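You operate a simulated robot arm through the tools that you are given. There is no shell and no other tool. Be economical: measure what you need, move in short steps, check, and stop when the job is done.

The job below is to be done with a simulated two-armed robot. You get a single attempt, and the scene is never put back.

TASK
Put the green jug in the steel bowl on the top of the black bench. Take the blue-handled basket and leave it on the top of the red bench. Fetch the orange hose elbow and set it on the top of the grey bench. Put the grease cartridge on the top of the brown bench away on the top of the stock stand. Put the sample pan on the top of the brown bench away on the top of the green stand. Take the steel hose nipple and leave it on the top of the green bench. Put the 200 lot tag from the top of the green bench on the top of the steel plate and the 160 lot tag on the top of the brown bench. Put the blue abrasive pad on the shelf under the white bench. Take the felt pad and put it on the top of the white bench. Take the slotted holder and put it on the top of the blue bench. Do these in any order. Set down upright: green jug, grease cartridge, steel hose nipple, blue abrasive pad, felt pad.

It is judged by the outcome, as a careful person would: the job done as asked, and still so three seconds after it is handed in. It fails if anything else is knocked over, pushed out of place, dropped, spilled or broken.

THE ROBOT
Two 6-joint arms with two-finger parallel grippers on one trunk, on a base that drives. Base frame: it is fixed to the floor where the robot stands at the start and does not move with it; the origin is under the middle of the robot, x ahead of it, y to its left, z up. Lengths are in mm, angles in rad, forces in N, time in s.
The left shoulder is at the start at [60, 187, 1122], the right one opposite. Places, roughly: blue abrasive pad (4x5x5 cm) [4900, -4500, 900]; blue-handled basket (18x17x16 cm) [2800, -400, 600]; felt pad (4x6x5 cm) [4800, -4600, 900]; grease cartridge (6x6x17 cm) [4800, -2300, 900]; lot tag [4750, -4500, 750]; orange hose elbow (8x3x6 cm) [4700, -1900, 900]; sample pan [4750, -2750, 750]; shelf under the white bench [4900, -7000, 200]; slotted holder (5x5x3 cm) [2900, -5900, 900]; steel bowl (26x25x10 cm) [700, 200, 900]; steel hose nipple (4x4x6 cm) [4700, -2900, 900]; top of the blue bench [2200, -5200, 800]; top of the brown bench [4900, -2500, 800]; top of the green bench [4900, -4700, 800]; top of the green stand [-1900, -6300, 900]; top of the grey bench [4900, -500, 800]; top of the red bench [2200, -3400, 800]; top of the steel plate [4700, -2500, 900]; top of the stock stand [2200, -2300, 500]; top of the white bench [4900, -7000, 800]. Payload 1.57 kg a hand.
The TCP of each hand is the grasp point between the finger pads, 30 mm short of the fingertips. In the tool frame z runs along the fingers and y along their closing line. Largest opening 110 mm; finger width 24, thickness 12; the body of the gripper, 48 by 112 mm, starts 78 mm behind the TCP.
Orientation is that of the tool frame in the base frame, as a unit quaternion [x, y, z, w]. With the fingers straight down and closing along the base's y, the tool's x points along the base's -x, its y along +y and its z along -z.

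THE INTERFACE
- The arms move only by the tool step_arm. It takes "left_deltas", "right_deltas" or both (then of equal length, played together; a hand with none holds still); each is a list of rows, each a list of 2 entries, a list of its own where there are three numbers: the shift along the tool's x, y, z in cm, then the turn, a rotation vector about the tool's x, y, z in rad. In form: [[[dx, dy, dz], [ax, ay, az]], ...]. A call has 1 to 20 rows; each row is the pose to reach, as a shift and turn from the pose commanded when the call began, along the tool's axes at that moment. "left_fingers" and "right_fingers" are, for a hand that has rows, the finger opening in cm, from 0 to 11, set as the call begins (left out, the last holds). Rows are played at 5 a second. More than 50 mm and 0.15 rad between two rows, or a gripper value outside its range, and nothing of the call is played. A pose out of reach is approached as far as the arm can. The call stops where the force on the tool passes 40 N (or 10 N more than at its start, if that is more) or the arm is blocked; 0.2 s more then pass. The fingers move at their own pace (about 153 mm/s each) and stop on an object; they squeeze with about 24 N. The grip force told is the motor's: it shows also when the fingers shut on nothing. Time passes only in rows, and 0.2 s behind the last, so rows that repeat a pose let the fingers close. The reply holds the time, the measured pose of the TCP, the force on the tool along the base axes, the opening and the grip force, in the units named above and with some noise, with the torque about the TCP (base axes, N m) and any sound that the robot's microphone picked up, and new pictures: "pictures" is both (left out), scene, wrist or none (wrist: the cameras of the hands that moved).
- Cameras (640 x 400 px; columns grow to the right, rows downward): "scene" is now at [22.2, 8.2, 1670.6]; the picture's right is [0.12, -0.99, 0.00], its down [-0.71, -0.08, -0.70] and it looks along [0.70, 0.08, -0.71] (base axes); focal length 282 px, centre (320, 200). "left" rides on the left gripper at [70, -16, -141] in its tool frame; the picture's right is [0.23, 0.97, 0.00], its down [-0.85, 0.20, -0.48] and it looks along [-0.47, 0.11, 0.88] (tool axes); focal length 222 px, centre (320, 200). "right" rides on the right gripper at [70, 16, -141] in its tool frame; the picture's right is [-0.23, 0.97, 0.00], its down [-0.86, -0.20, -0.48] and it looks along [-0.47, -0.11, 0.88] (tool axes); focal length 222 px, centre (320, 200). There is no depth. A picture from a camera that has moved, and an enlarged one, comes with that camera's place and axes in the base frame and with its lens.
- slide_trunk(by): slides the trunk up (or, below 0, down) by that many mm; the arms and the scene camera ride with it, the base frame stays. It gives what a move gives, with no picture.
- steer(legs): drives the robot by 1 to 6 legs, each [ahead, left, turn to the left] in mm, mm and rad, along the robot's own axes; the way and the turn of a leg run together, so that a leg with both is an arc; at most 1500 mm and 3.142 rad a leg. The arms and the cameras ride along, it lands a little off, and it stops where it bumps. It gives what a move gives, and a new picture of the scene camera.
- turn_head(pan, tilt): turns the head with the scene camera to pan (to the left, within 1.501 rad either way) and tilt (down, from -0.506 to 1.204), counted from straight ahead of the robot. It gives what a move gives, and a new picture of the scene camera.
- inspect(camera, box): a new picture of the part [left, top, right, bottom] of that camera's present view, enlarged. The clock stands still meanwhile.
- hand_in(): hands the job in; it is judged then, once.

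Go step by step. Nothing tells you exact positions but the pictures and the camera data: compare them with the known pose of the tool, close in by small moves and look again before you grip or let go. The budget is 546 turns and 360 pictures, counting those below and the enlarged ones. Unless the task says otherwise, let go and move clear before handing in.

The tools are called after "Call:" as a command line: name --argument value ..., lists and objects as JSON in quotes. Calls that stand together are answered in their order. step_arm: Moves the arms, as the interface text tells. Its arguments: {"type":"object","properties":{"left_deltas":{"type":"array","items":{"type":"array"}},"left_fingers":{"type":"number"},"right_deltas":{"type":"array","items":{"type":"array"}},"right_fingers":{"type":"number"},"pictures":{"type":"string","enum":["both","scene","wrist","none"]}},"required":[]} The other tools are called the same way: slide_trunk (by) slides the trunk up or down; steer (legs) drives the base; turn_head (pan, tilt) turns the head that bears the scene camera; inspect (camera, box) takes an enlarged picture of a part of a camera's view; hand_in () hands the job in.

At the start:

```text
time_s: 0.0
left_tcp_pos: [351.6, 263.7, 1269.8]
left_ee_rot: [0.0, 1.0, 0.0, 0.0]
left_ft_force: [-0.5, 0.7, -0.2]
left_moment: [0.0, -0.02, -0.01]
left_opening: 109.9
left_finger_force: 0.0
right_tcp_pos: [453.8, -116.7, 1229.0]
right_ee_rot: [0.0, 1.0, 0.0, 0.0]
right_ft_force: [-0.2, -0.4, -0.1]
right_moment: [-0.02, 0.02, 0.01]
right_opening: 110.1
right_finger_force: 0.2
trunk travel left (down, up): [-750.0, 240.0]
robot x, y, heading: [2.9, -0.6, -0.002]
head pan, tilt: [0.117, 0.791]
```

scene: 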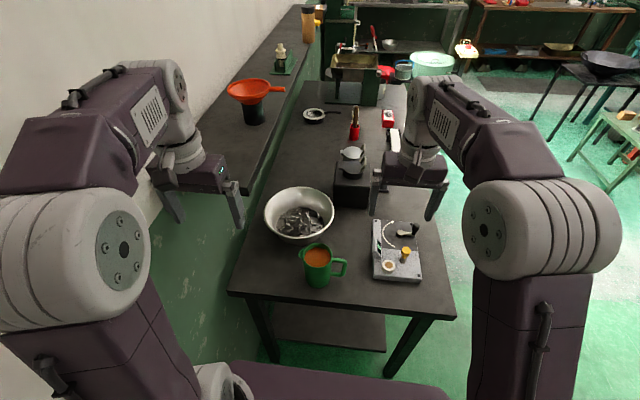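
right: 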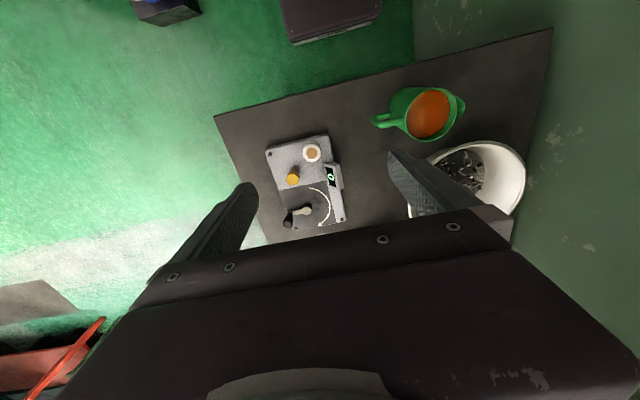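
left: 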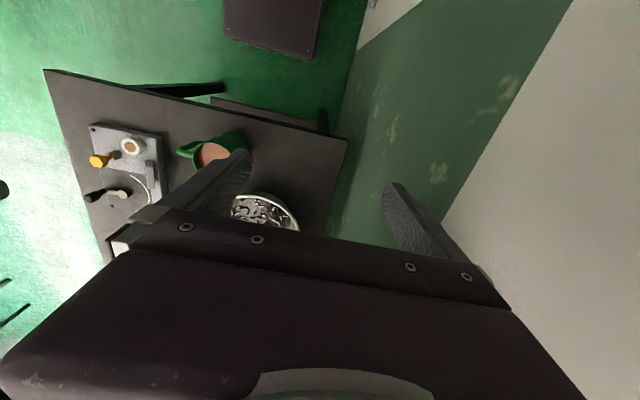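

I see the green jug near the front edge of the black bench with the bowl just behind it. I'll take a closer look before going in.

Call:
inspect --camera "scene" --box '[220, 160, 460, 310]'

Call:
inspect --camera "right" --box '[340, 60, 560, 220]'

```text
2.67 times, centred on (340, 235) of scene
camera zoom: at [22.2, 8.2, 1670.6], right [0.12, -0.99, 0.0], down [-0.71, -0.08, -0.7], along [0.7, 0.08, -0.71], focal length 752 px, centre (267, 107)
```

zoom: 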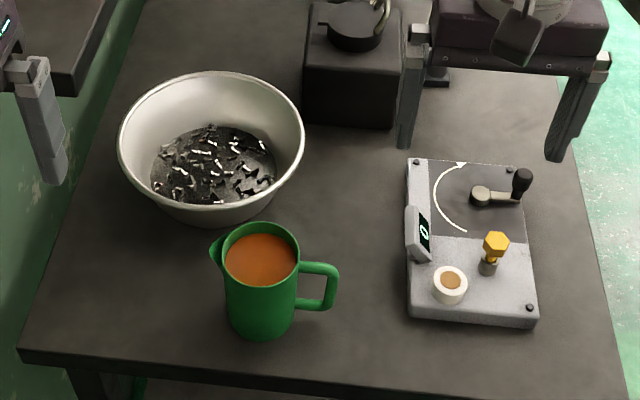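

```text
2.50 times, centred on (450, 140) of right
camera zoom: at [383.3, -100.1, 1369.8], right [0.23, 0.97, 0.0], down [0.86, -0.2, 0.48], along [0.47, -0.11, -0.88], focal length 555 px, centre (-5, 350)
```

zoom: 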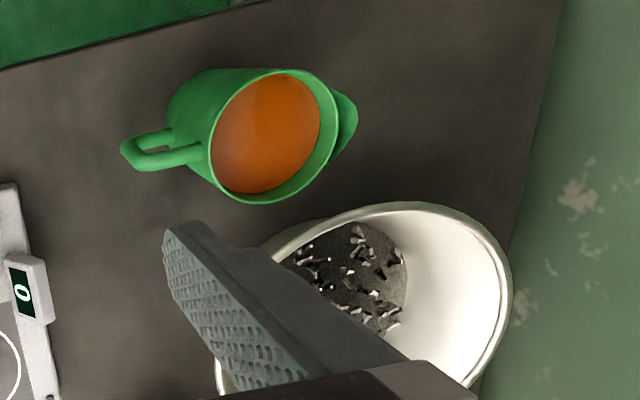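

The jug rim is at about (481, 69, 965), the bowl centre at about (665, 154) and the bench top at z≈860. I'll drive 180 mm closer so the left hand can reach both.

Call:
steer --legs '[[180, 0, 0]]'

```text
time_s: 1.0
left_tcp_pos: [386.5, 264.3, 1273.0]
left_ee_rot: [-0.001, 1.0, 0.0, -0.02]
left_ft_force: [-11.8, 0.4, 4.8]
left_moment: [0.0, -0.36, -0.31]
left_opening: 110.0
left_finger_force: 0.1
right_tcp_pos: [500.8, -114.4, 1229.2]
right_ee_rot: [-0.001, 1.0, 0.0, 0.001]
right_ft_force: [0.6, 0.2, -0.2]
right_moment: [0.0, -0.01, 0.0]
right_opening: 109.9
right_finger_force: 0.1
trunk travel left (down, up): [-750.0, 240.0]
robot x, y, heading: [48.7, -3.7, 0.001]
head pan, tilt: [0.117, 0.791]
stopped in leg 1: the force on the tool passed its limit (the readings are from after the stop); the commanded pose is now the measured one
camera scene: at [67.0, 8.1, 1670.6], right [0.12, -0.99, 0.0], down [-0.7, -0.08, -0.71], along [0.7, 0.08, -0.71], focal length 282 px, centre (320, 200)
```

scene: 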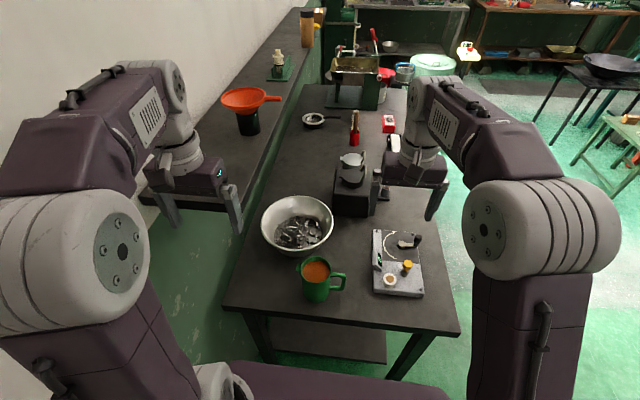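

The left hand touched the end of the wall ledge. I'll pull it back and use the right hand here instead.

Call:
step_arm --left_deltas '[[[4, 0, 0], [0, 0, 0]], [[8, -2, 0], [0, 0, 0]], [[12, -5, 0], [0, 0, 0]], [[15, -8, 0], [0, 0, 0]]]' --pictures "none"

Call:
steer --legs '[[130, 0, 0], [0, 0, 0.25]]'

```text
time_s: 2.0
left_tcp_pos: [297.6, 182.0, 1279.5]
left_ee_rot: [-0.001, 1.0, 0.0, -0.021]
left_ft_force: [-0.6, 0.6, 0.1]
left_moment: [0.04, 0.01, 0.01]
left_opening: 110.1
left_finger_force: 0.0
left hand out of reach, approached as far as the arm can: row 3, 4
right_tcp_pos: [505.3, -114.9, 1227.3]
right_ee_rot: [-0.001, 1.0, 0.001, -0.001]
right_ft_force: [0.1, 0.0, -0.7]
right_moment: [-0.01, 0.0, 0.03]
right_opening: 110.0
right_finger_force: 0.0
trunk travel left (down, up): [-750.0, 240.0]
robot x, y, heading: [49.4, 0.9, -0.005]
head pan, tilt: [0.117, 0.791]
```

```text
time_s: 3.1
left_tcp_pos: [387.0, 184.3, 1278.8]
left_ee_rot: [-0.009, 0.999, 0.002, -0.037]
left_ft_force: [0.7, -0.6, 0.2]
left_moment: [0.03, 0.04, -0.01]
left_opening: 110.0
left_finger_force: 0.1
right_tcp_pos: [600.6, -115.7, 1226.5]
right_ee_rot: [0.0, 1.0, 0.0, -0.003]
right_ft_force: [-0.2, 0.1, 0.8]
right_moment: [-0.01, 0.06, 0.05]
right_opening: 109.6
right_finger_force: 0.1
trunk travel left (down, up): [-750.0, 240.0]
robot x, y, heading: [146.1, 3.6, 0.003]
head pan, tilt: [0.117, 0.791]
stopped in leg 1: the force on the tool passed its limit (the readings are from after the stop); the commanded pose is now the measured one
camera scene: at [169.4, 8.3, 1670.5], right [0.12, -0.99, 0.0], down [-0.71, -0.08, -0.7], along [0.7, 0.08, -0.71], focal length 282 px, centre (320, 200)
```

scene: 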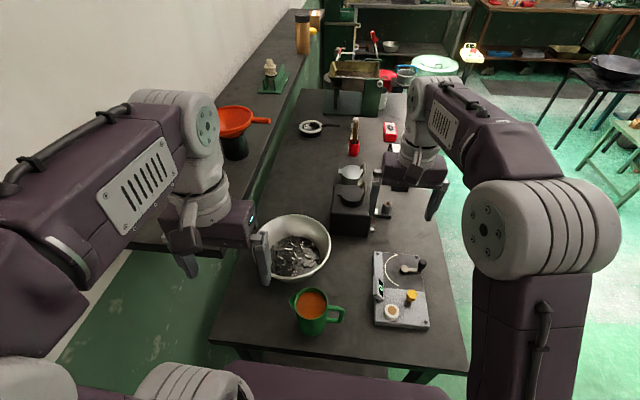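

The left hand touched the ledge end again. I'll raise it above the ledge, then continue.

Call:
step_arm --left_deltas '[[[2, -2, -3], [0, 0, 0]], [[3, -2, -7], [0, 0, 0]], [[3, -2, -11], [0, 0, 0]], [[3, -2, -15], [0, 0, 0]]]' --pictures "none"

Call:
steer --legs '[[40, 0, 0], [0, 0, 0.25]]'

```text
time_s: 4.2
left_tcp_pos: [365.7, 161.8, 1385.3]
left_ee_rot: [-0.009, 0.999, 0.001, -0.035]
left_ft_force: [0.1, 0.0, 0.1]
left_moment: [-0.01, 0.01, -0.01]
left_opening: 109.9
left_finger_force: 0.0
left hand out of reach, approached as far as the arm can: row 1, 2, 3, 4
right_tcp_pos: [596.8, -114.9, 1227.1]
right_ee_rot: [-0.001, 1.0, 0.0, -0.001]
right_ft_force: [0.9, 0.5, -0.1]
right_moment: [0.03, -0.01, 0.0]
right_opening: 110.1
right_finger_force: 0.0
trunk travel left (down, up): [-750.0, 240.0]
robot x, y, heading: [141.1, 0.1, 0.003]
head pan, tilt: [0.117, 0.791]
```

```text
time_s: 5.9
left_tcp_pos: [361.2, 212.8, 1385.7]
left_ee_rot: [-0.133, 0.99, -0.004, -0.035]
left_ft_force: [0.9, -0.4, 0.7]
left_moment: [0.0, 0.03, -0.02]
left_opening: 110.0
left_finger_force: 0.1
right_tcp_pos: [653.0, 0.1, 1227.5]
right_ee_rot: [-0.125, 0.992, 0.0, -0.002]
right_ft_force: [-0.1, -0.1, -0.3]
right_moment: [0.0, 0.03, 0.04]
right_opening: 109.8
right_finger_force: 0.0
trunk travel left (down, up): [-750.0, 240.0]
robot x, y, heading: [181.3, 2.1, 0.25]
head pan, tilt: [0.117, 0.791]
camera scene: at [203.7, 13.2, 1670.6], right [0.36, -0.93, 0.0], down [-0.66, -0.25, -0.7], along [0.66, 0.25, -0.71], focal length 282 px, centre (320, 200)
```

scene: 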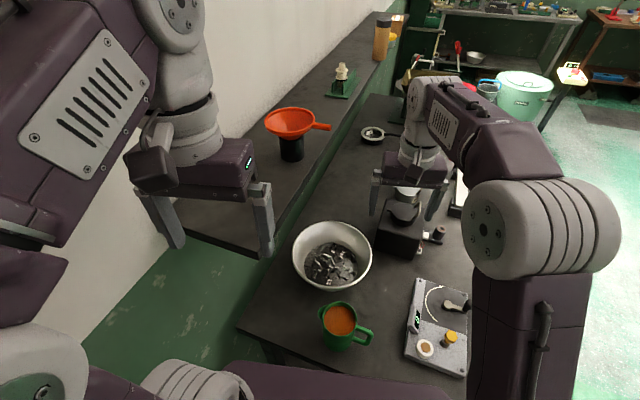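

Now the robot is at (181, 2) with heading 0.25. I'll move the right hand over the jug, with its fingers turned away from the handle.

Call:
step_arm --right_deltas '[[[2, 1.5, 0], [0, 0, -0.11]], [[4, 3, 0], [0, 0, -0.22]], [[6, 4.5, 1], [0, 0, -0.34]], [[8, 6, 3], [0, 0, -0.45]], [[10, 7.5, 5], [0, 0, -0.56]], [[12, 9, 7], [0, 0, -0.68]], [[14, 10.2, 9], [0, 0, -0.79]], [[14.95, 10.95, 11], [0, 0, -0.9]], [[14.95, 10.95, 14], [0, 0, -0.9]]]'

```text
time_s: 7.9
left_tcp_pos: [359.1, 213.2, 1386.9]
left_ee_rot: [-0.133, 0.99, -0.004, -0.035]
left_ft_force: [0.9, -0.3, 0.8]
left_moment: [0.0, 0.02, 0.05]
left_opening: 109.9
left_finger_force: 0.0
right_tcp_pos: [478.8, 71.1, 1086.8]
right_ee_rot: [-0.546, 0.838, -0.001, -0.001]
right_ft_force: [0.0, 0.5, -0.1]
right_moment: [0.01, 0.0, 0.0]
right_opening: 110.1
right_finger_force: 0.0
trunk travel left (down, up): [-750.0, 240.0]
robot x, y, heading: [184.9, 1.2, 0.254]
head pan, tilt: [0.117, 0.791]
camera scene: at [201.9, 14.1, 1670.6], right [0.36, -0.93, 0.0], down [-0.66, -0.26, -0.7], along [0.66, 0.25, -0.71], focal length 282 px, centre (320, 200)
camera right: at [434.7, 12.7, 1227.8], right [-0.8, 0.6, 0.0], down [0.53, 0.7, 0.48], along [0.29, 0.38, -0.88], focal length 222 px, centre (320, 200)
```

scene: 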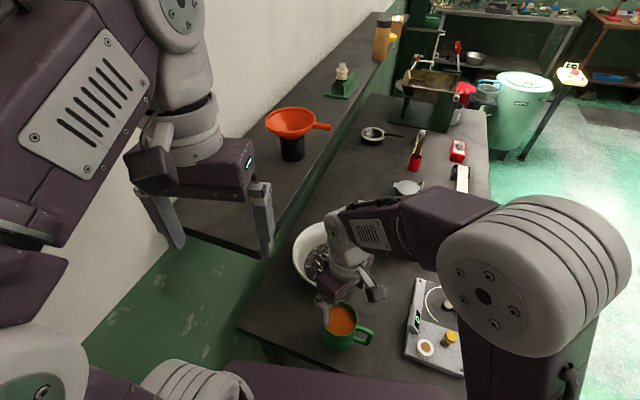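
right: 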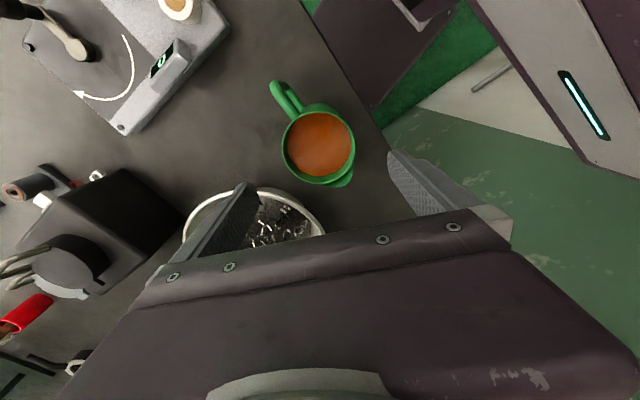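

The jug rim shows at about (478, 67), nearly under the hand and about 85 mm across. I'm descending around it.

Call:
step_arm --right_deltas '[[[0.35, -0.15, 3], [0, 0, 0]], [[0.35, -0.15, 6], [0, 0, 0]], [[0.35, -0.15, 8.5], [0, 0, 0]]]' --pictures "wrist"

```text
time_s: 8.7
left_tcp_pos: [358.5, 212.7, 1386.8]
left_ee_rot: [-0.133, 0.991, -0.004, -0.035]
left_ft_force: [-0.6, 0.3, 0.3]
left_moment: [0.02, 0.02, -0.01]
left_opening: 110.1
left_finger_force: 0.0
right_tcp_pos: [479.1, 65.8, 1002.4]
right_ee_rot: [-0.545, 0.839, -0.001, 0.001]
right_ft_force: [-0.6, 0.7, -1.0]
right_moment: [0.02, -0.01, -0.01]
right_opening: 110.1
right_finger_force: 0.1
trunk travel left (down, up): [-750.0, 240.0]
robot x, y, heading: [180.8, 4.5, 0.248]
head pan, tilt: [0.117, 0.791]
camera right: at [434.4, 8.0, 1143.5], right [-0.8, 0.6, 0.0], down [0.53, 0.7, 0.48], along [0.29, 0.38, -0.88], focal length 222 px, centre (320, 200)
```

right: 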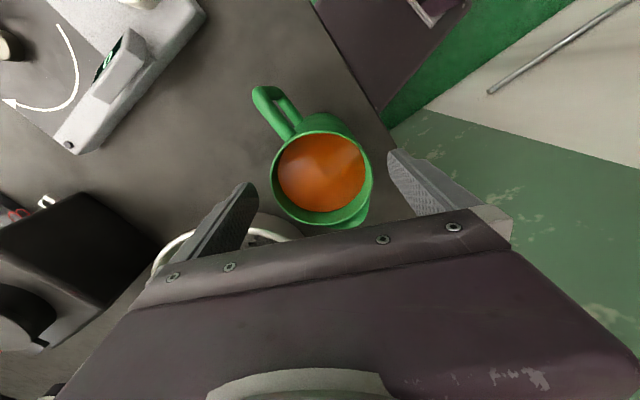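

It's aligned with the rim centre at (477, 66). I'll go down the rest of the way and grip.

Call:
step_arm --right_deltas '[[[0, 0, 2.5], [0, 0, 0]], [[0, 0, 5], [0, 0, 0]], [[0, 0, 7.5], [0, 0, 0]]]' --pictures "wrist"

Call:
step_arm --right_deltas '[[[0, 0, 0], [0, 0, 0]], [[0, 0, 0], [0, 0, 0]], [[0, 0, 0], [0, 0, 0]]]' --right_fingers 7.0 --pictures "none"

```text
time_s: 9.5
left_tcp_pos: [358.8, 212.0, 1386.8]
left_ee_rot: [-0.133, 0.99, -0.003, -0.035]
left_ft_force: [0.2, -0.5, 0.4]
left_moment: [0.01, 0.0, 0.04]
left_opening: 109.9
left_finger_force: 0.0
right_tcp_pos: [477.5, 66.2, 929.5]
right_ee_rot: [-0.545, 0.839, 0.0, -0.002]
right_ft_force: [-0.4, -0.5, -0.8]
right_moment: [0.02, 0.01, 0.01]
right_opening: 110.1
right_finger_force: 0.1
trunk travel left (down, up): [-750.0, 240.0]
robot x, y, heading: [179.7, -1.5, 0.255]
head pan, tilt: [0.117, 0.791]
camera right: at [433.8, 8.3, 1069.2], right [-0.8, 0.6, 0.0], down [0.53, 0.7, 0.48], along [0.29, 0.38, -0.88], focal length 222 px, centre (320, 200)
```

right: 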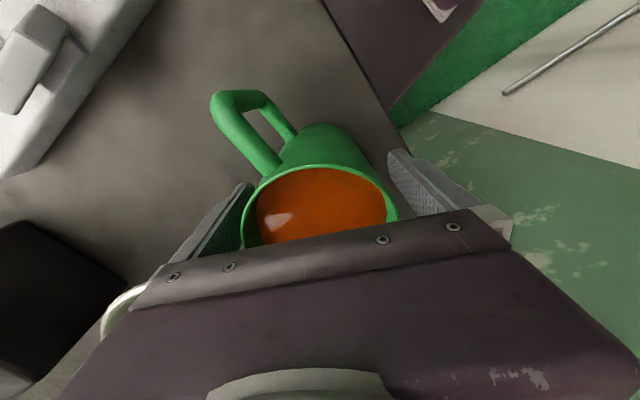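

```text
time_s: 10.3
left_tcp_pos: [358.2, 213.8, 1386.5]
left_ee_rot: [-0.134, 0.99, -0.004, -0.036]
left_ft_force: [0.2, -0.1, -0.4]
left_moment: [0.01, -0.02, 0.05]
left_opening: 110.0
left_finger_force: 0.1
right_tcp_pos: [477.0, 64.7, 929.4]
right_ee_rot: [-0.545, 0.839, 0.0, -0.001]
right_ft_force: [2.4, 0.4, 0.6]
right_moment: [0.22, 0.04, -0.03]
right_opening: 79.4
right_finger_force: 23.8
trunk travel left (down, up): [-750.0, 240.0]
robot x, y, heading: [181.2, 1.6, 0.252]
head pan, tilt: [0.117, 0.791]
```

The jug is gripped (79 mm). I'll lift it gently, then carry it over the bowl.

Call:
step_arm --right_deltas '[[[0, 0, -0.7], [0, 0, 0]], [[0, 0, -2], [0, 0, 0]], [[0, 0, -4], [0, 0, 0]], [[0, 0, -6], [0, 0, 0]], [[0, 0, -8], [0, 0, 0]], [[0, 0, -10], [0, 0, 0]], [[0, 0, -12], [0, 0, 0]], [[0, 0, -13], [0, 0, 0]]]' --pictures "none"

Call:
step_arm --right_deltas '[[[-0.5, -0.4, 0], [0, 0, 0]], [[-1.8, -1.5, 0], [0, 0, 0]], [[-3.3, -2.8, 0], [0, 0, 0]], [[-5, -4.2, 0], [0, 0, 0]], [[-6.7, -5.7, 0], [0, 0, 0]], [[-8.4, -7.2, 0], [0, 0, 0]], [[-10, -8.6, 0], [0, 0, 0]], [[-11.6, -10, 0], [0, 0, 0]], [[-13, -11.2, 0], [0, 0, 0]], [[-14.4, -12.4, 0], [0, 0, 0]], [[-15.2, -13.2, 0], [0, 0, 0]], [[-15.6, -13.5, 0], [0, 0, 0]]]'

```text
time_s: 12.1
left_tcp_pos: [357.9, 212.8, 1385.2]
left_ee_rot: [-0.133, 0.99, -0.003, -0.035]
left_ft_force: [0.3, -0.2, 0.2]
left_moment: [0.02, -0.01, 0.0]
left_opening: 110.0
left_finger_force: 0.1
right_tcp_pos: [477.5, 65.5, 1058.4]
right_ee_rot: [-0.544, 0.839, 0.0, -0.001]
right_ft_force: [-0.5, 0.1, -5.9]
right_moment: [0.06, -0.02, -0.01]
right_opening: 79.1
right_finger_force: 23.9
trunk travel left (down, up): [-750.0, 240.0]
robot x, y, heading: [182.7, -3.2, 0.247]
head pan, tilt: [0.117, 0.791]
```

```text
time_s: 14.7
left_tcp_pos: [359.6, 212.4, 1386.8]
left_ee_rot: [-0.133, 0.991, -0.004, -0.035]
left_ft_force: [0.3, 0.6, -0.3]
left_moment: [0.02, -0.01, 0.02]
left_opening: 110.2
left_finger_force: 0.1
right_tcp_pos: [666.0, 152.5, 1057.6]
right_ee_rot: [-0.545, 0.839, 0.0, -0.001]
right_ft_force: [0.0, -0.1, -7.8]
right_moment: [0.05, 0.0, 0.01]
right_opening: 78.8
right_finger_force: 24.3
trunk travel left (down, up): [-750.0, 240.0]
robot x, y, heading: [183.5, 3.4, 0.254]
head pan, tilt: [0.117, 0.791]
camera scene: at [201.8, 13.8, 1670.6], right [0.36, -0.93, 0.0], down [-0.66, -0.26, -0.7], along [0.66, 0.25, -0.71], focal length 282 px, centre (320, 200)
camera right: at [621.9, 96.1, 1198.6], right [-0.8, 0.6, 0.0], down [0.53, 0.7, 0.48], along [0.29, 0.38, -0.88], focal length 222 px, centre (320, 200)
```

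scene: 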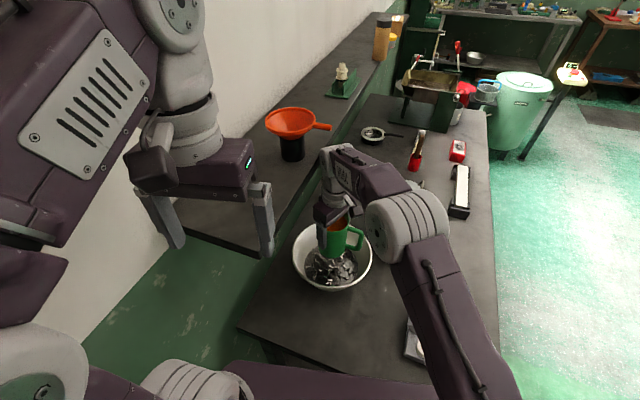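
right: 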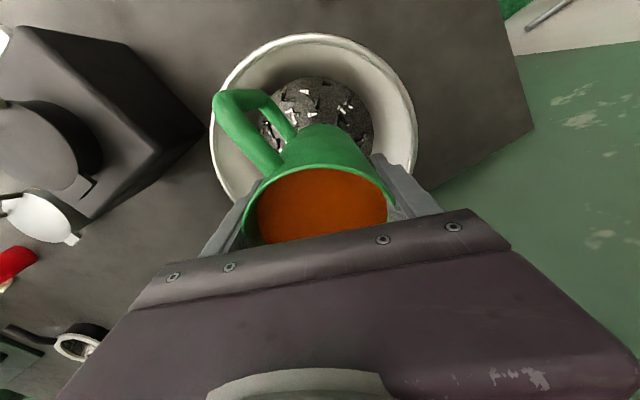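

The jug is over the bowl, whose centre is near (673, 155). I'll shift slightly and lower it in small steps.

Call:
step_arm --right_deltas '[[[-0.2, -0.2, 1], [0, 0, 0]], [[-0.5, -0.4, 2.5], [0, 0, 0]], [[-0.5, -0.4, 4.5], [0, 0, 0]], [[-0.5, -0.4, 6.5], [0, 0, 0]], [[-0.5, -0.4, 8], [0, 0, 0]], [[-0.5, -0.4, 9], [0, 0, 0]]]'

```text
time_s: 16.1
left_tcp_pos: [359.4, 212.6, 1385.8]
left_ee_rot: [-0.133, 0.99, -0.004, -0.034]
left_ft_force: [0.9, -0.4, 0.0]
left_moment: [-0.01, 0.0, -0.02]
left_opening: 110.0
left_finger_force: 0.1
right_tcp_pos: [671.0, 156.3, 968.0]
right_ee_rot: [-0.545, 0.839, 0.001, -0.001]
right_ft_force: [-0.7, 0.2, -6.0]
right_moment: [0.1, 0.04, 0.0]
right_opening: 79.0
right_finger_force: 23.9
trunk travel left (down, up): [-750.0, 240.0]
robot x, y, heading: [177.9, 0.3, 0.249]
head pan, tilt: [0.117, 0.791]
camera scene: at [201.9, 13.8, 1670.6], right [0.36, -0.93, 0.0], down [-0.66, -0.26, -0.7], along [0.66, 0.25, -0.71], focal length 282 px, centre (320, 200)
camera right: at [627.1, 99.6, 1108.3], right [-0.8, 0.6, 0.0], down [0.53, 0.7, 0.48], along [0.29, 0.38, -0.88], focal length 222 px, centre (320, 200)
```

scene: 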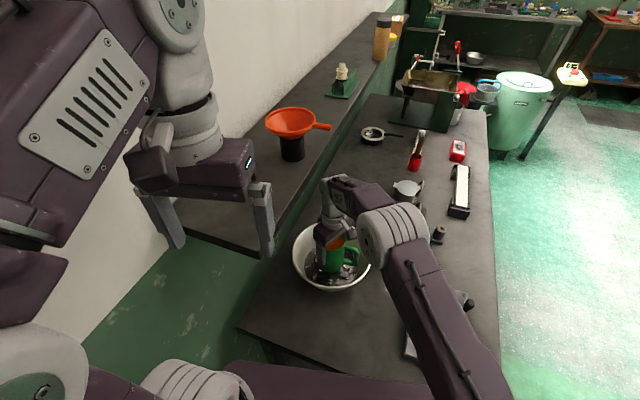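
right: 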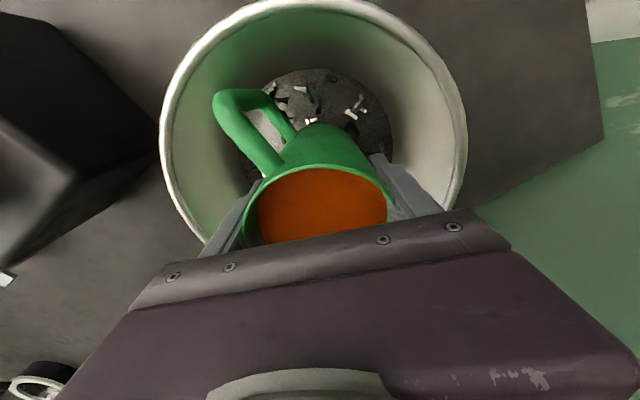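

Still hanging free. Lowering on until contact.

Call:
step_arm --right_deltas '[[[0, 0, 0.5], [0, 0, 0]], [[0, 0, 1.0], [0, 0, 0]], [[0, 0, 1.5], [0, 0, 0]]]' --pictures "none"

Call:
step_arm --right_deltas '[[[0, 0, 0.25], [0, 0, 0]], [[0, 0, 0.5], [0, 0, 0]]]' --pictures "none"

Call:
step_arm --right_deltas '[[[0, 0, 0.25], [0, 0, 0]], [[0, 0, 0.5], [0, 0, 0]]]' --pictures "none"

```text
time_s: 16.9
left_tcp_pos: [359.5, 212.9, 1387.1]
left_ee_rot: [-0.133, 0.99, -0.004, -0.035]
left_ft_force: [0.0, 0.1, 0.1]
left_moment: [-0.01, -0.02, 0.01]
left_opening: 110.2
left_finger_force: 0.0
right_tcp_pos: [671.0, 156.1, 951.7]
right_ee_rot: [-0.545, 0.839, 0.0, -0.001]
right_ft_force: [1.1, 0.7, -6.6]
right_moment: [0.06, 0.06, -0.01]
right_opening: 79.2
right_finger_force: 23.8
trunk travel left (down, up): [-750.0, 240.0]
robot x, y, heading: [182.2, -1.9, 0.252]
head pan, tilt: [0.117, 0.791]
```

```text
time_s: 17.5
left_tcp_pos: [359.4, 211.5, 1387.3]
left_ee_rot: [-0.133, 0.991, -0.004, -0.035]
left_ft_force: [0.0, -0.2, -0.4]
left_moment: [0.0, 0.02, 0.04]
left_opening: 109.9
left_finger_force: 0.1
right_tcp_pos: [670.2, 156.0, 947.5]
right_ee_rot: [-0.545, 0.838, 0.0, -0.002]
right_ft_force: [0.0, 0.5, -5.5]
right_moment: [0.03, -0.01, 0.02]
right_opening: 79.1
right_finger_force: 24.1
trunk travel left (down, up): [-750.0, 240.0]
robot x, y, heading: [180.9, 3.3, 0.25]
head pan, tilt: [0.117, 0.791]
```

```text
time_s: 18.1
left_tcp_pos: [359.9, 212.5, 1386.2]
left_ee_rot: [-0.133, 0.99, -0.004, -0.035]
left_ft_force: [0.3, -0.6, 0.0]
left_moment: [-0.03, -0.02, 0.03]
left_opening: 110.3
left_finger_force: 0.1
right_tcp_pos: [671.1, 157.0, 941.9]
right_ee_rot: [-0.545, 0.839, 0.001, -0.001]
right_ft_force: [-0.3, 0.1, -6.3]
right_moment: [0.01, -0.03, 0.01]
right_opening: 79.0
right_finger_force: 24.1
trunk travel left (down, up): [-750.0, 240.0]
robot x, y, heading: [181.2, 0.0, 0.25]
head pan, tilt: [0.117, 0.791]
```

Call:
step_arm --right_deltas '[[[0, 0, 0.2], [0, 0, 0]], [[0, 0, 0.4], [0, 0, 0]]]' --pictures "none"

Call:
step_arm --right_deltas '[[[0, 0, 0.2], [0, 0, 0]], [[0, 0, 0.3], [0, 0, 0]]]' --pictures "wrist"

```text
time_s: 18.7
left_tcp_pos: [360.2, 212.5, 1385.7]
left_ee_rot: [-0.133, 0.99, -0.004, -0.035]
left_ft_force: [0.5, 0.3, 0.4]
left_moment: [0.0, 0.0, -0.04]
left_opening: 110.0
left_finger_force: 0.0
right_tcp_pos: [670.3, 155.8, 938.3]
right_ee_rot: [-0.545, 0.839, 0.0, -0.001]
right_ft_force: [1.1, 0.5, -5.9]
right_moment: [0.05, 0.01, 0.0]
right_opening: 79.1
right_finger_force: 23.5
trunk travel left (down, up): [-750.0, 240.0]
robot x, y, heading: [183.5, 0.7, 0.251]
head pan, tilt: [0.117, 0.791]
```

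```text
time_s: 19.3
left_tcp_pos: [360.9, 213.5, 1385.3]
left_ee_rot: [-0.132, 0.991, -0.003, -0.036]
left_ft_force: [-0.3, 0.4, 0.2]
left_moment: [0.01, 0.04, 0.01]
left_opening: 110.3
left_finger_force: 0.0
right_tcp_pos: [670.6, 157.2, 935.1]
right_ee_rot: [-0.544, 0.839, 0.0, -0.002]
right_ft_force: [0.0, -0.4, -5.8]
right_moment: [0.05, 0.01, 0.02]
right_opening: 79.2
right_finger_force: 24.1
trunk travel left (down, up): [-750.0, 240.0]
robot x, y, heading: [182.2, 4.2, 0.249]
head pan, tilt: [0.117, 0.791]
camera right: at [627.2, 99.0, 1076.2], right [-0.8, 0.6, 0.0], down [0.53, 0.7, 0.48], along [0.29, 0.38, -0.88], focal length 222 px, centre (320, 200)
```

right: 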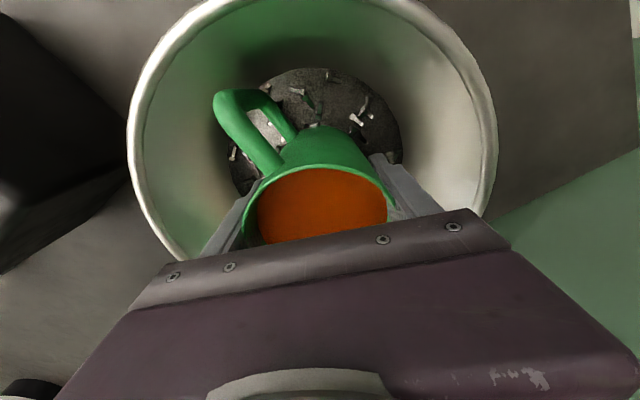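

Call:
step_arm --right_deltas '[[[0, 0, 0.15], [0, 0, 0]], [[0, 0, 0.3], [0, 0, 0]]]' --pictures "none"

Call:
step_arm --right_deltas '[[[0, 0, 0.1], [0, 0, 0]], [[0, 0, 0.2], [0, 0, 0]]]' --pictures "none"

```text
time_s: 19.9
left_tcp_pos: [359.5, 213.3, 1384.8]
left_ee_rot: [-0.133, 0.99, -0.004, -0.035]
left_ft_force: [0.3, -0.3, -0.3]
left_moment: [0.0, 0.0, -0.02]
left_opening: 110.3
left_finger_force: 0.2
right_tcp_pos: [671.1, 156.6, 931.9]
right_ee_rot: [-0.544, 0.839, 0.0, -0.001]
right_ft_force: [0.9, 0.2, -5.6]
right_moment: [0.09, 0.04, -0.01]
right_opening: 79.1
right_finger_force: 24.1
trunk travel left (down, up): [-750.0, 240.0]
robot x, y, heading: [181.2, 0.9, 0.251]
head pan, tilt: [0.117, 0.791]
```

```text
time_s: 20.5
left_tcp_pos: [358.0, 212.8, 1387.1]
left_ee_rot: [-0.133, 0.99, -0.003, -0.035]
left_ft_force: [-0.4, -0.2, 0.0]
left_moment: [0.01, -0.01, 0.0]
left_opening: 109.8
left_finger_force: 0.0
right_tcp_pos: [671.1, 156.1, 932.6]
right_ee_rot: [-0.546, 0.838, 0.0, 0.001]
right_ft_force: [2.1, -0.9, 10.9]
right_moment: [-0.04, 0.35, 0.08]
right_opening: 79.2
right_finger_force: 24.1
trunk travel left (down, up): [-750.0, 240.0]
robot x, y, heading: [181.9, 1.0, 0.253]
head pan, tilt: [0.117, 0.791]
```

It has touched down. I'll ease up a hair, release, and check before rising.

Call:
step_arm --right_deltas '[[[0, 0, -0.1], [0, 0, 0]], [[0, 0, -0.1], [0, 0, 0]]]' --pictures "none"

Call:
step_arm --right_deltas '[[[0, 0, 0], [0, 0, 0]], [[0, 0, 0], [0, 0, 0]], [[0, 0, 0], [0, 0, 0]]]' --right_fingers 10.8 --pictures "wrist"

```text
time_s: 21.1
left_tcp_pos: [359.0, 212.6, 1386.4]
left_ee_rot: [-0.133, 0.991, -0.004, -0.034]
left_ft_force: [-0.9, -0.3, 0.6]
left_moment: [-0.02, -0.03, -0.01]
left_opening: 110.1
left_finger_force: 0.1
right_tcp_pos: [671.3, 155.9, 931.9]
right_ee_rot: [-0.545, 0.839, 0.0, 0.0]
right_ft_force: [4.5, 0.6, 9.9]
right_moment: [0.11, 0.14, -0.02]
right_opening: 79.1
right_finger_force: 24.3
trunk travel left (down, up): [-750.0, 240.0]
robot x, y, heading: [182.1, -1.4, 0.25]
head pan, tilt: [0.117, 0.791]
```

```text
time_s: 21.9
left_tcp_pos: [359.5, 213.7, 1386.3]
left_ee_rot: [-0.133, 0.991, -0.004, -0.035]
left_ft_force: [-0.2, -0.5, 0.8]
left_moment: [0.02, -0.01, -0.02]
left_opening: 109.9
left_finger_force: 0.1
right_tcp_pos: [670.8, 155.4, 931.4]
right_ee_rot: [-0.544, 0.839, -0.001, -0.001]
right_ft_force: [-1.1, -0.5, 0.5]
right_moment: [-0.01, 0.0, -0.01]
right_opening: 108.0
right_finger_force: 0.0
trunk travel left (down, up): [-750.0, 240.0]
robot x, y, heading: [183.1, -3.8, 0.248]
head pan, tilt: [0.117, 0.791]
camera right: at [626.4, 98.6, 1072.9], right [-0.8, 0.6, 0.0], down [0.53, 0.7, 0.48], along [0.29, 0.38, -0.88], focal length 222 px, centre (320, 200)
```

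right: 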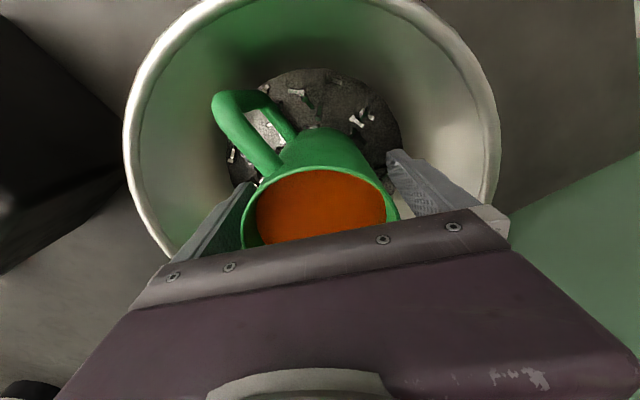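

The jug is standing free in the bowl. I'll rise straight up and clear.

Call:
step_arm --right_deltas '[[[0, 0, -3], [0, 0, 0]], [[0, 0, -7], [0, 0, 0]], [[0, 0, -12], [0, 0, 0]], [[0, 0, -16], [0, 0, 0]], [[0, 0, -20], [0, 0, 0]], [[3, 3, -24], [0, 0, 0]], [[6, 6, -26], [0, 0, 0]], [[9, 9, -28], [0, 0, 0]], [[12, 12, -30], [0, 0, 0]]]' --pictures "scene"

```text
refused: row 6 steps farther than a row can; nothing moved
```

Call:
step_arm --right_deltas '[[[0, 0, -3], [0, 0, 0]], [[0, 0, -7], [0, 0, 0]], [[0, 0, -11], [0, 0, 0]], [[0, 0, -15], [0, 0, 0]], [[0, 0, -19], [0, 0, 0]], [[3, 3, -21], [0, 0, 0]], [[6, 6, -22], [0, 0, 0]], [[9, 9, -23], [0, 0, 0.12]], [[12, 12, -24], [0, 0, 0.24]], [[13, 13, -24], [0, 0, 0.38]], [[14, 14, -24], [0, 0, 0.52]], [[14, 14, -24], [0, 0, 0.66]], [[14, 14, -24], [0, 0, 0.8]], [[14, 14, -24], [0, 0, 0.9]]]' --pictures "scene"

```text
time_s: 24.9
left_tcp_pos: [358.2, 213.5, 1386.6]
left_ee_rot: [-0.133, 0.99, -0.004, -0.035]
left_ft_force: [0.5, -0.1, 0.2]
left_moment: [0.03, 0.0, -0.03]
left_opening: 110.0
left_finger_force: 0.0
right_tcp_pos: [485.3, 85.8, 1173.2]
right_ee_rot: [-0.125, 0.992, 0.001, -0.001]
right_ft_force: [0.2, -0.8, -0.1]
right_moment: [0.02, -0.01, -0.01]
right_opening: 108.0
right_finger_force: 0.1
trunk travel left (down, up): [-750.0, 240.0]
robot x, y, heading: [182.0, -1.8, 0.251]
head pan, tilt: [0.117, 0.791]
camera scene: at [200.7, 13.4, 1670.6], right [0.36, -0.93, 0.0], down [-0.66, -0.26, -0.7], along [0.66, 0.25, -0.71], focal length 282 px, centre (320, 200)
```

scene: 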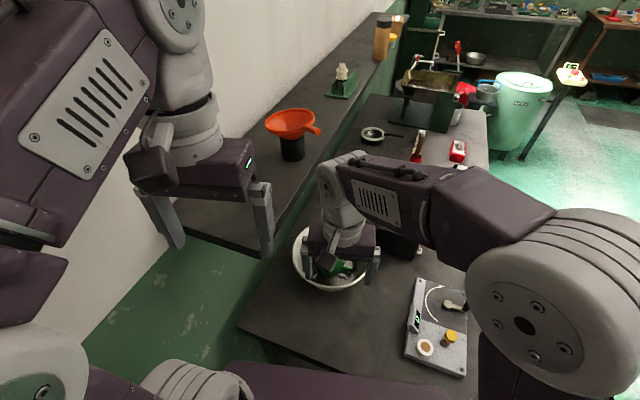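

Jug done. I'll back off from the bench, turn right and look over the room.

Call:
steer --legs '[[-250, 0, 0], [0, 0, -0.8]]'

Call:
turn_head --pan 0 --tilt 0.25

Call:
turn_head --pan -0.9 --tilt 0.25

```text
time_s: 28.8
left_tcp_pos: [216.0, -41.2, 1387.0]
left_ee_rot: [0.263, 0.964, 0.01, -0.034]
left_ft_force: [0.8, 0.1, 0.5]
left_moment: [0.03, 0.03, 0.0]
left_opening: 110.0
left_finger_force: 0.0
right_tcp_pos: [214.5, -220.3, 1172.1]
right_ee_rot: [0.272, 0.962, 0.0, -0.001]
right_ft_force: [-0.7, -0.3, -0.1]
right_moment: [0.07, 0.0, -0.04]
right_opening: 108.1
right_finger_force: 0.1
trunk travel left (down, up): [-750.0, 240.0]
robot x, y, heading: [-59.5, -61.9, -0.554]
head pan, tilt: [0.117, 0.791]
camera scene: at [-35.2, -65.1, 1670.6], right [-0.42, -0.91, 0.0], down [-0.64, 0.3, -0.7], along [0.64, -0.3, -0.71], focal length 282 px, centre (320, 200)
```

scene: 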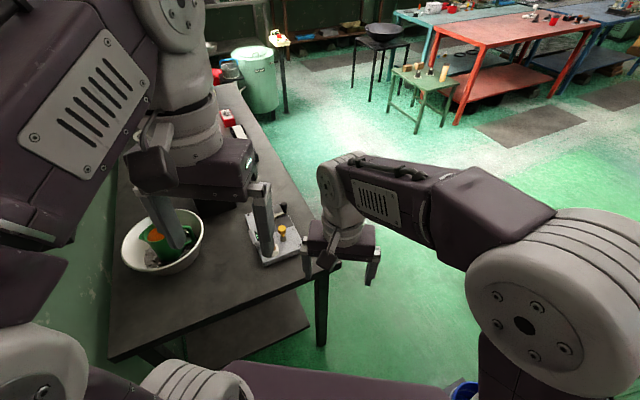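

```text
time_s: 29.8
left_tcp_pos: [215.9, -40.9, 1385.7]
left_ee_rot: [0.263, 0.964, 0.01, -0.033]
left_ft_force: [-0.5, 0.6, 0.0]
left_moment: [-0.05, -0.03, 0.0]
left_opening: 110.1
left_finger_force: 0.1
right_tcp_pos: [212.3, -220.7, 1172.5]
right_ee_rot: [0.271, 0.963, 0.0, -0.001]
right_ft_force: [-0.1, 0.1, 0.4]
right_moment: [0.04, 0.01, -0.03]
right_opening: 108.3
right_finger_force: 0.1
trunk travel left (down, up): [-750.0, 240.0]
robot x, y, heading: [-56.6, -59.8, -0.552]
head pan, tilt: [0.0, 0.25]
camera scene: at [-29.2, -79.9, 1718.9], right [-0.52, -0.85, 0.0], down [-0.21, 0.13, -0.97], along [0.83, -0.51, -0.25], focal length 282 px, centre (320, 200)
```

scene: 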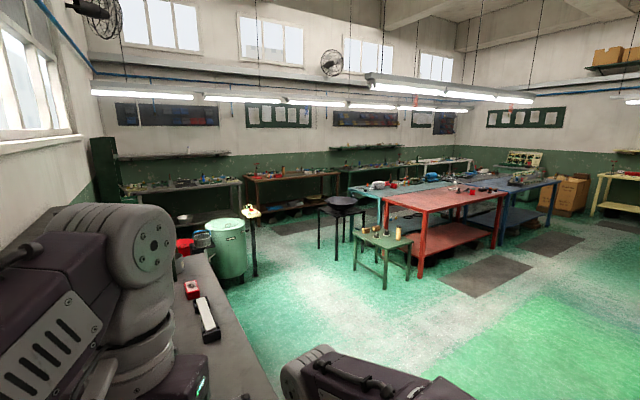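

```text
time_s: 31.0
left_tcp_pos: [216.4, -41.6, 1385.9]
left_ee_rot: [0.264, 0.964, 0.011, -0.034]
left_ft_force: [0.6, 0.3, 0.4]
left_moment: [0.0, 0.02, -0.01]
left_opening: 109.8
left_finger_force: 0.1
right_tcp_pos: [212.6, -220.2, 1172.6]
right_ee_rot: [0.272, 0.962, -0.001, -0.001]
right_ft_force: [0.2, 0.0, -0.3]
right_moment: [-0.03, 0.0, -0.01]
right_opening: 108.0
right_finger_force: 0.1
trunk travel left (down, up): [-750.0, 240.0]
robot x, y, heading: [-57.9, -60.9, -0.554]
head pan, tilt: [-0.901, 0.25]
camera scene: at [-97.5, -123.8, 1718.9], right [-0.99, -0.12, 0.0], down [-0.03, 0.25, -0.97], along [0.12, -0.96, -0.25], focal length 282 px, centre (320, 200)
```

scene: 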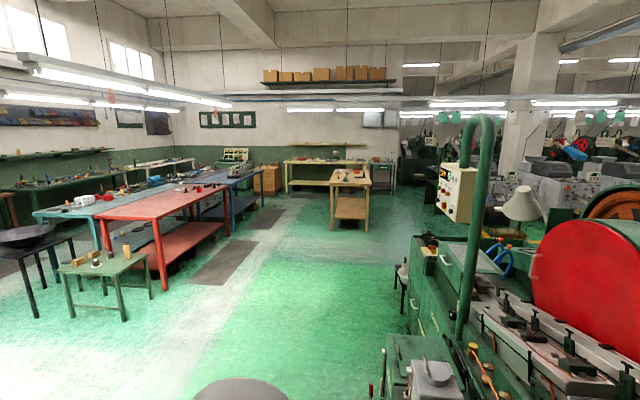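

I see benches along the far wall, a red, blue and green group in the middle, and something blue-rimmed beside the green bin. I'll zoom in on the basket area and the middle group.

Call:
turn_head --pan 0.1 --tilt 0.35

Call:
inspect --camera "scene" --box '[190, 140, 330, 230]'

Call:
inspect --camera "scene" --box '[310, 120, 640, 290]'

```text
time_s: 32.2
left_tcp_pos: [216.1, -40.1, 1386.6]
left_ee_rot: [0.264, 0.964, 0.01, -0.033]
left_ft_force: [0.4, 0.7, 1.0]
left_moment: [0.0, 0.0, -0.02]
left_opening: 110.0
left_finger_force: 0.0
right_tcp_pos: [214.5, -220.1, 1171.6]
right_ee_rot: [0.271, 0.963, -0.001, -0.001]
right_ft_force: [-0.5, -0.2, 0.4]
right_moment: [-0.02, 0.0, -0.05]
right_opening: 107.9
right_finger_force: 0.1
trunk travel left (down, up): [-750.0, 240.0]
robot x, y, heading: [-62.1, -60.6, -0.555]
head pan, tilt: [0.099, 0.351]
camera scene: at [-25.0, -71.8, 1709.5], right [-0.44, -0.9, 0.0], down [-0.31, 0.15, -0.94], along [0.84, -0.41, -0.34], focal length 282 px, centre (320, 200)
```

scene: 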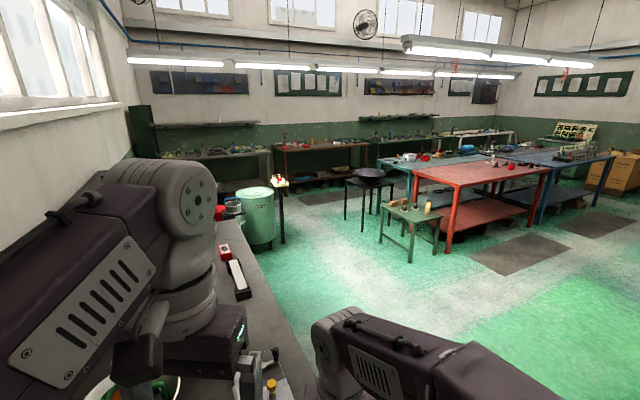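

```text
4.44 times, centred on (260, 185) of scene
camera zoom: at [-25.0, -71.8, 1709.5], right [-0.44, -0.9, 0.0], down [-0.31, 0.15, -0.94], along [0.84, -0.41, -0.34], focal length 1253 px, centre (587, 267)
```

zoom: 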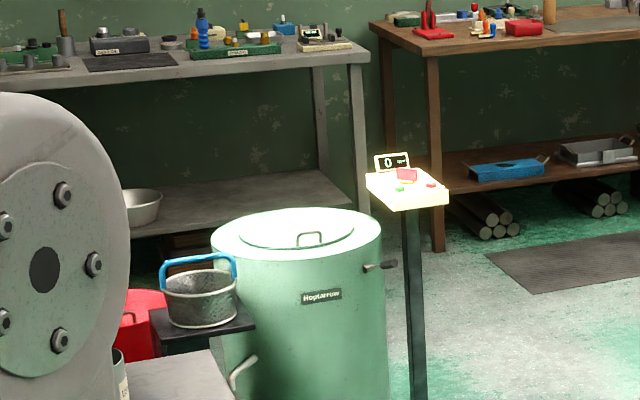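

```text
1.94 times, centred on (475, 205) of scene
camera zoom: at [-25.0, -71.8, 1709.5], right [-0.44, -0.9, 0.0], down [-0.31, 0.15, -0.94], along [0.84, -0.41, -0.34], focal length 547 px, centre (19, 190)
```

zoom: 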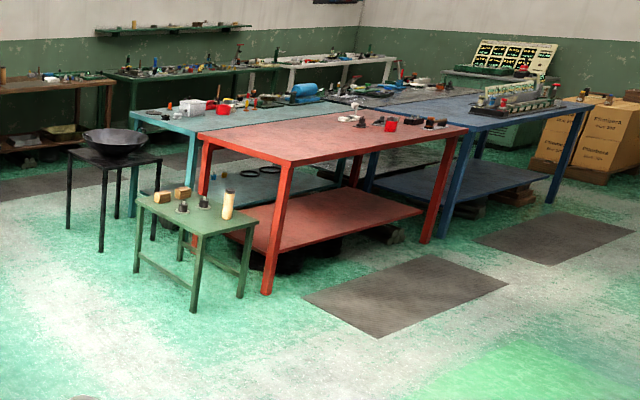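

The basket is a pail with a blue bail handle, on a small black stand beyond the far end of the black bench. I'll drive round the right side of the bench.

Call:
steer --legs '[[0, 0, 0.554], [0, -850, 0], [1500, 0, 0], [800, 0, 0]]'

```text
time_s: 36.1
left_tcp_pos: [171.6, -224.0, 1387.9]
left_ee_rot: [0.0, 0.999, 0.004, -0.033]
left_ft_force: [0.5, -1.4, 0.5]
left_moment: [0.14, -0.02, 0.01]
left_opening: 109.9
left_finger_force: 0.0
right_tcp_pos: [259.6, -381.0, 1172.0]
right_ee_rot: [0.008, 1.0, 0.003, 0.0]
right_ft_force: [-0.1, -0.3, 0.4]
right_moment: [0.04, -0.02, 0.0]
right_opening: 107.5
right_finger_force: 0.0
trunk travel left (down, up): [-750.0, 240.0]
robot x, y, heading: [-52.9, -375.4, -0.016]
head pan, tilt: [0.099, 0.351]
stopped in leg 2: the robot was blocked; the commanded pose is now the measured one
camera scene: at [-22.8, -377.8, 1709.6], right [0.08, -1.0, -0.01], down [-0.34, -0.02, -0.94], along [0.94, 0.08, -0.34], focal length 282 px, centre (320, 200)
```

scene: 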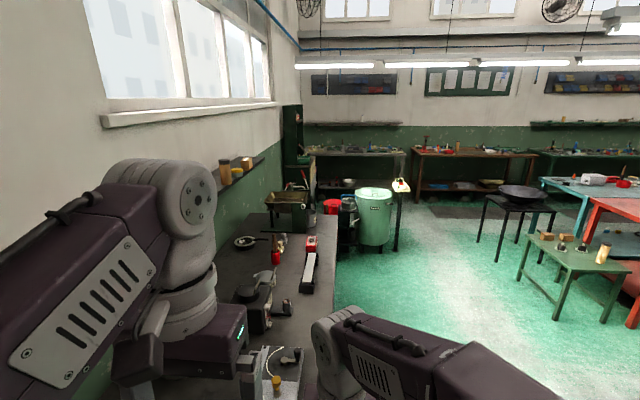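

Something blocked me on the right. I'll look down to that side.

Call:
turn_head --pan -1.4 --tilt 0.9

```text
time_s: 37.8
left_tcp_pos: [172.1, -218.5, 1385.9]
left_ee_rot: [0.001, 0.999, 0.001, -0.034]
left_ft_force: [-0.2, -1.0, 0.5]
left_moment: [0.03, 0.01, -0.02]
left_opening: 110.1
left_finger_force: 0.0
right_tcp_pos: [261.2, -373.2, 1171.6]
right_ee_rot: [0.008, 1.0, 0.0, -0.001]
right_ft_force: [-0.6, -0.1, -0.4]
right_moment: [-0.03, 0.0, 0.01]
right_opening: 108.3
right_finger_force: 0.1
trunk travel left (down, up): [-750.0, 240.0]
robot x, y, heading: [-54.6, -376.6, -0.017]
head pan, tilt: [-1.4, 0.901]
camera scene: at [-101.9, -450.6, 1662.0], right [-0.99, -0.15, 0.0], down [-0.12, 0.77, -0.62], along [0.1, -0.61, -0.78], focal length 282 px, centre (320, 200)
```

scene: 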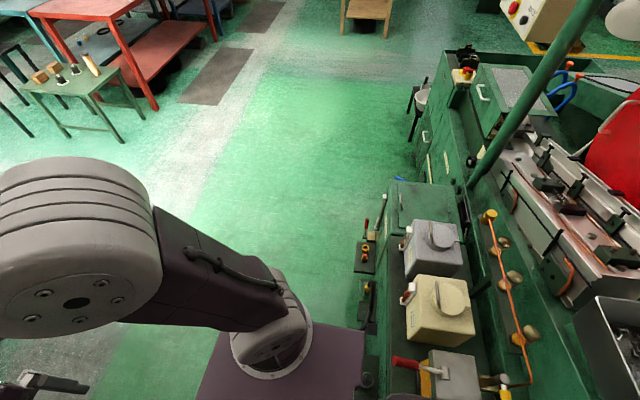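

I had clipped the machine cabinet with the rear right corner. I'll move a bit left and forward first, then strafe clear.

Call:
steer --legs '[[0, 40, 0], [160, 0, 0.016], [0, -520, 0], [1500, 0, 0], [750, 0, 0]]'

Call:
turn_head --pan 0.4 --tilt 0.7

```text
time_s: 40.8
left_tcp_pos: [368.9, -287.4, 1386.8]
left_ee_rot: [0.085, 0.996, 0.004, -0.033]
left_ft_force: [0.5, 0.3, 1.0]
left_moment: [-0.05, 0.03, -0.01]
left_opening: 109.9
left_finger_force: 0.0
right_tcp_pos: [429.5, -456.4, 1173.1]
right_ee_rot: [0.094, 0.996, -0.001, 0.001]
right_ft_force: [0.5, 0.2, -0.7]
right_moment: [-0.02, 0.02, 0.0]
right_opening: 108.2
right_finger_force: 0.0
trunk travel left (down, up): [-750.0, 240.0]
robot x, y, heading: [117.4, -410.0, -0.194]
head pan, tilt: [-1.4, 0.901]
stopped in leg 3: the robot was blocked; the commanded pose is now the measured one
camera scene: at [59.5, -467.8, 1662.1], right [-1.0, 0.02, 0.0], down [0.02, 0.78, -0.62], along [-0.01, -0.62, -0.78], focal length 282 px, centre (320, 200)
```

scene: 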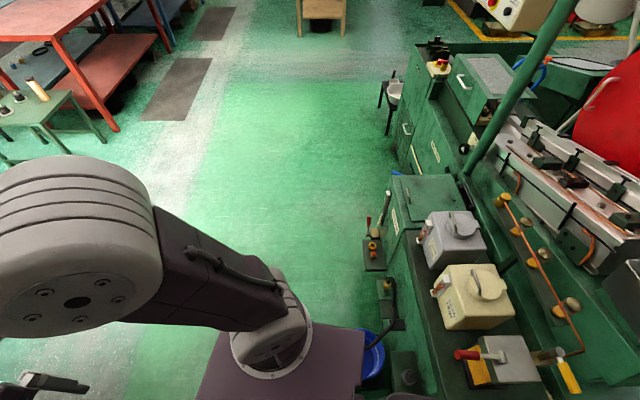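

```text
time_s: 42.6
left_tcp_pos: [368.8, -290.5, 1387.3]
left_ee_rot: [0.087, 0.996, 0.004, -0.033]
left_ft_force: [-0.1, 0.1, 0.1]
left_moment: [-0.03, 0.0, -0.02]
left_opening: 109.9
left_finger_force: 0.1
right_tcp_pos: [428.3, -459.5, 1172.4]
right_ee_rot: [0.094, 0.996, 0.0, -0.001]
right_ft_force: [0.1, -0.2, 0.3]
right_moment: [0.0, -0.04, 0.0]
right_opening: 107.8
right_finger_force: 0.0
trunk travel left (down, up): [-750.0, 240.0]
robot x, y, heading: [118.2, -408.8, -0.191]
head pan, tilt: [0.4, 0.7]
camera scene: at [143.6, -378.9, 1678.1], right [0.21, -0.98, 0.0], down [-0.63, -0.13, -0.76], along [0.75, 0.16, -0.64], focal length 282 px, centre (320, 200)
```

scene: 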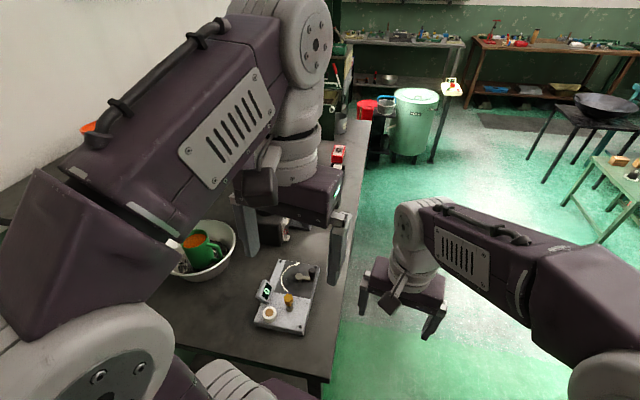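

A blue bucket on the floor is by my rear right corner. I need to see exactly how it stands.

Call:
turn_head --pan -1.5 --tilt 1.2

```text
time_s: 44.5
left_tcp_pos: [367.8, -290.9, 1386.8]
left_ee_rot: [0.086, 0.996, 0.004, -0.035]
left_ft_force: [-0.2, 0.3, -0.8]
left_moment: [0.02, -0.01, 0.01]
left_opening: 109.9
left_finger_force: 0.0
right_tcp_pos: [428.1, -460.1, 1172.4]
right_ee_rot: [0.094, 0.996, 0.0, 0.0]
right_ft_force: [0.7, 0.3, 0.2]
right_moment: [0.0, 0.01, 0.01]
right_opening: 108.2
right_finger_force: 0.0
trunk travel left (down, up): [-750.0, 240.0]
robot x, y, heading: [119.9, -404.6, -0.189]
head pan, tilt: [-1.499, 1.201]
camera scene: at [53.8, -452.0, 1642.1], right [-0.99, 0.12, 0.0], down [0.11, 0.93, -0.36], along [-0.04, -0.36, -0.93], focal length 282 px, centre (320, 200)
```

scene: 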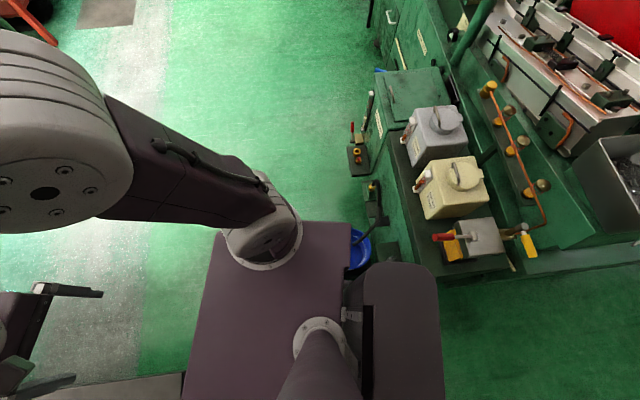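

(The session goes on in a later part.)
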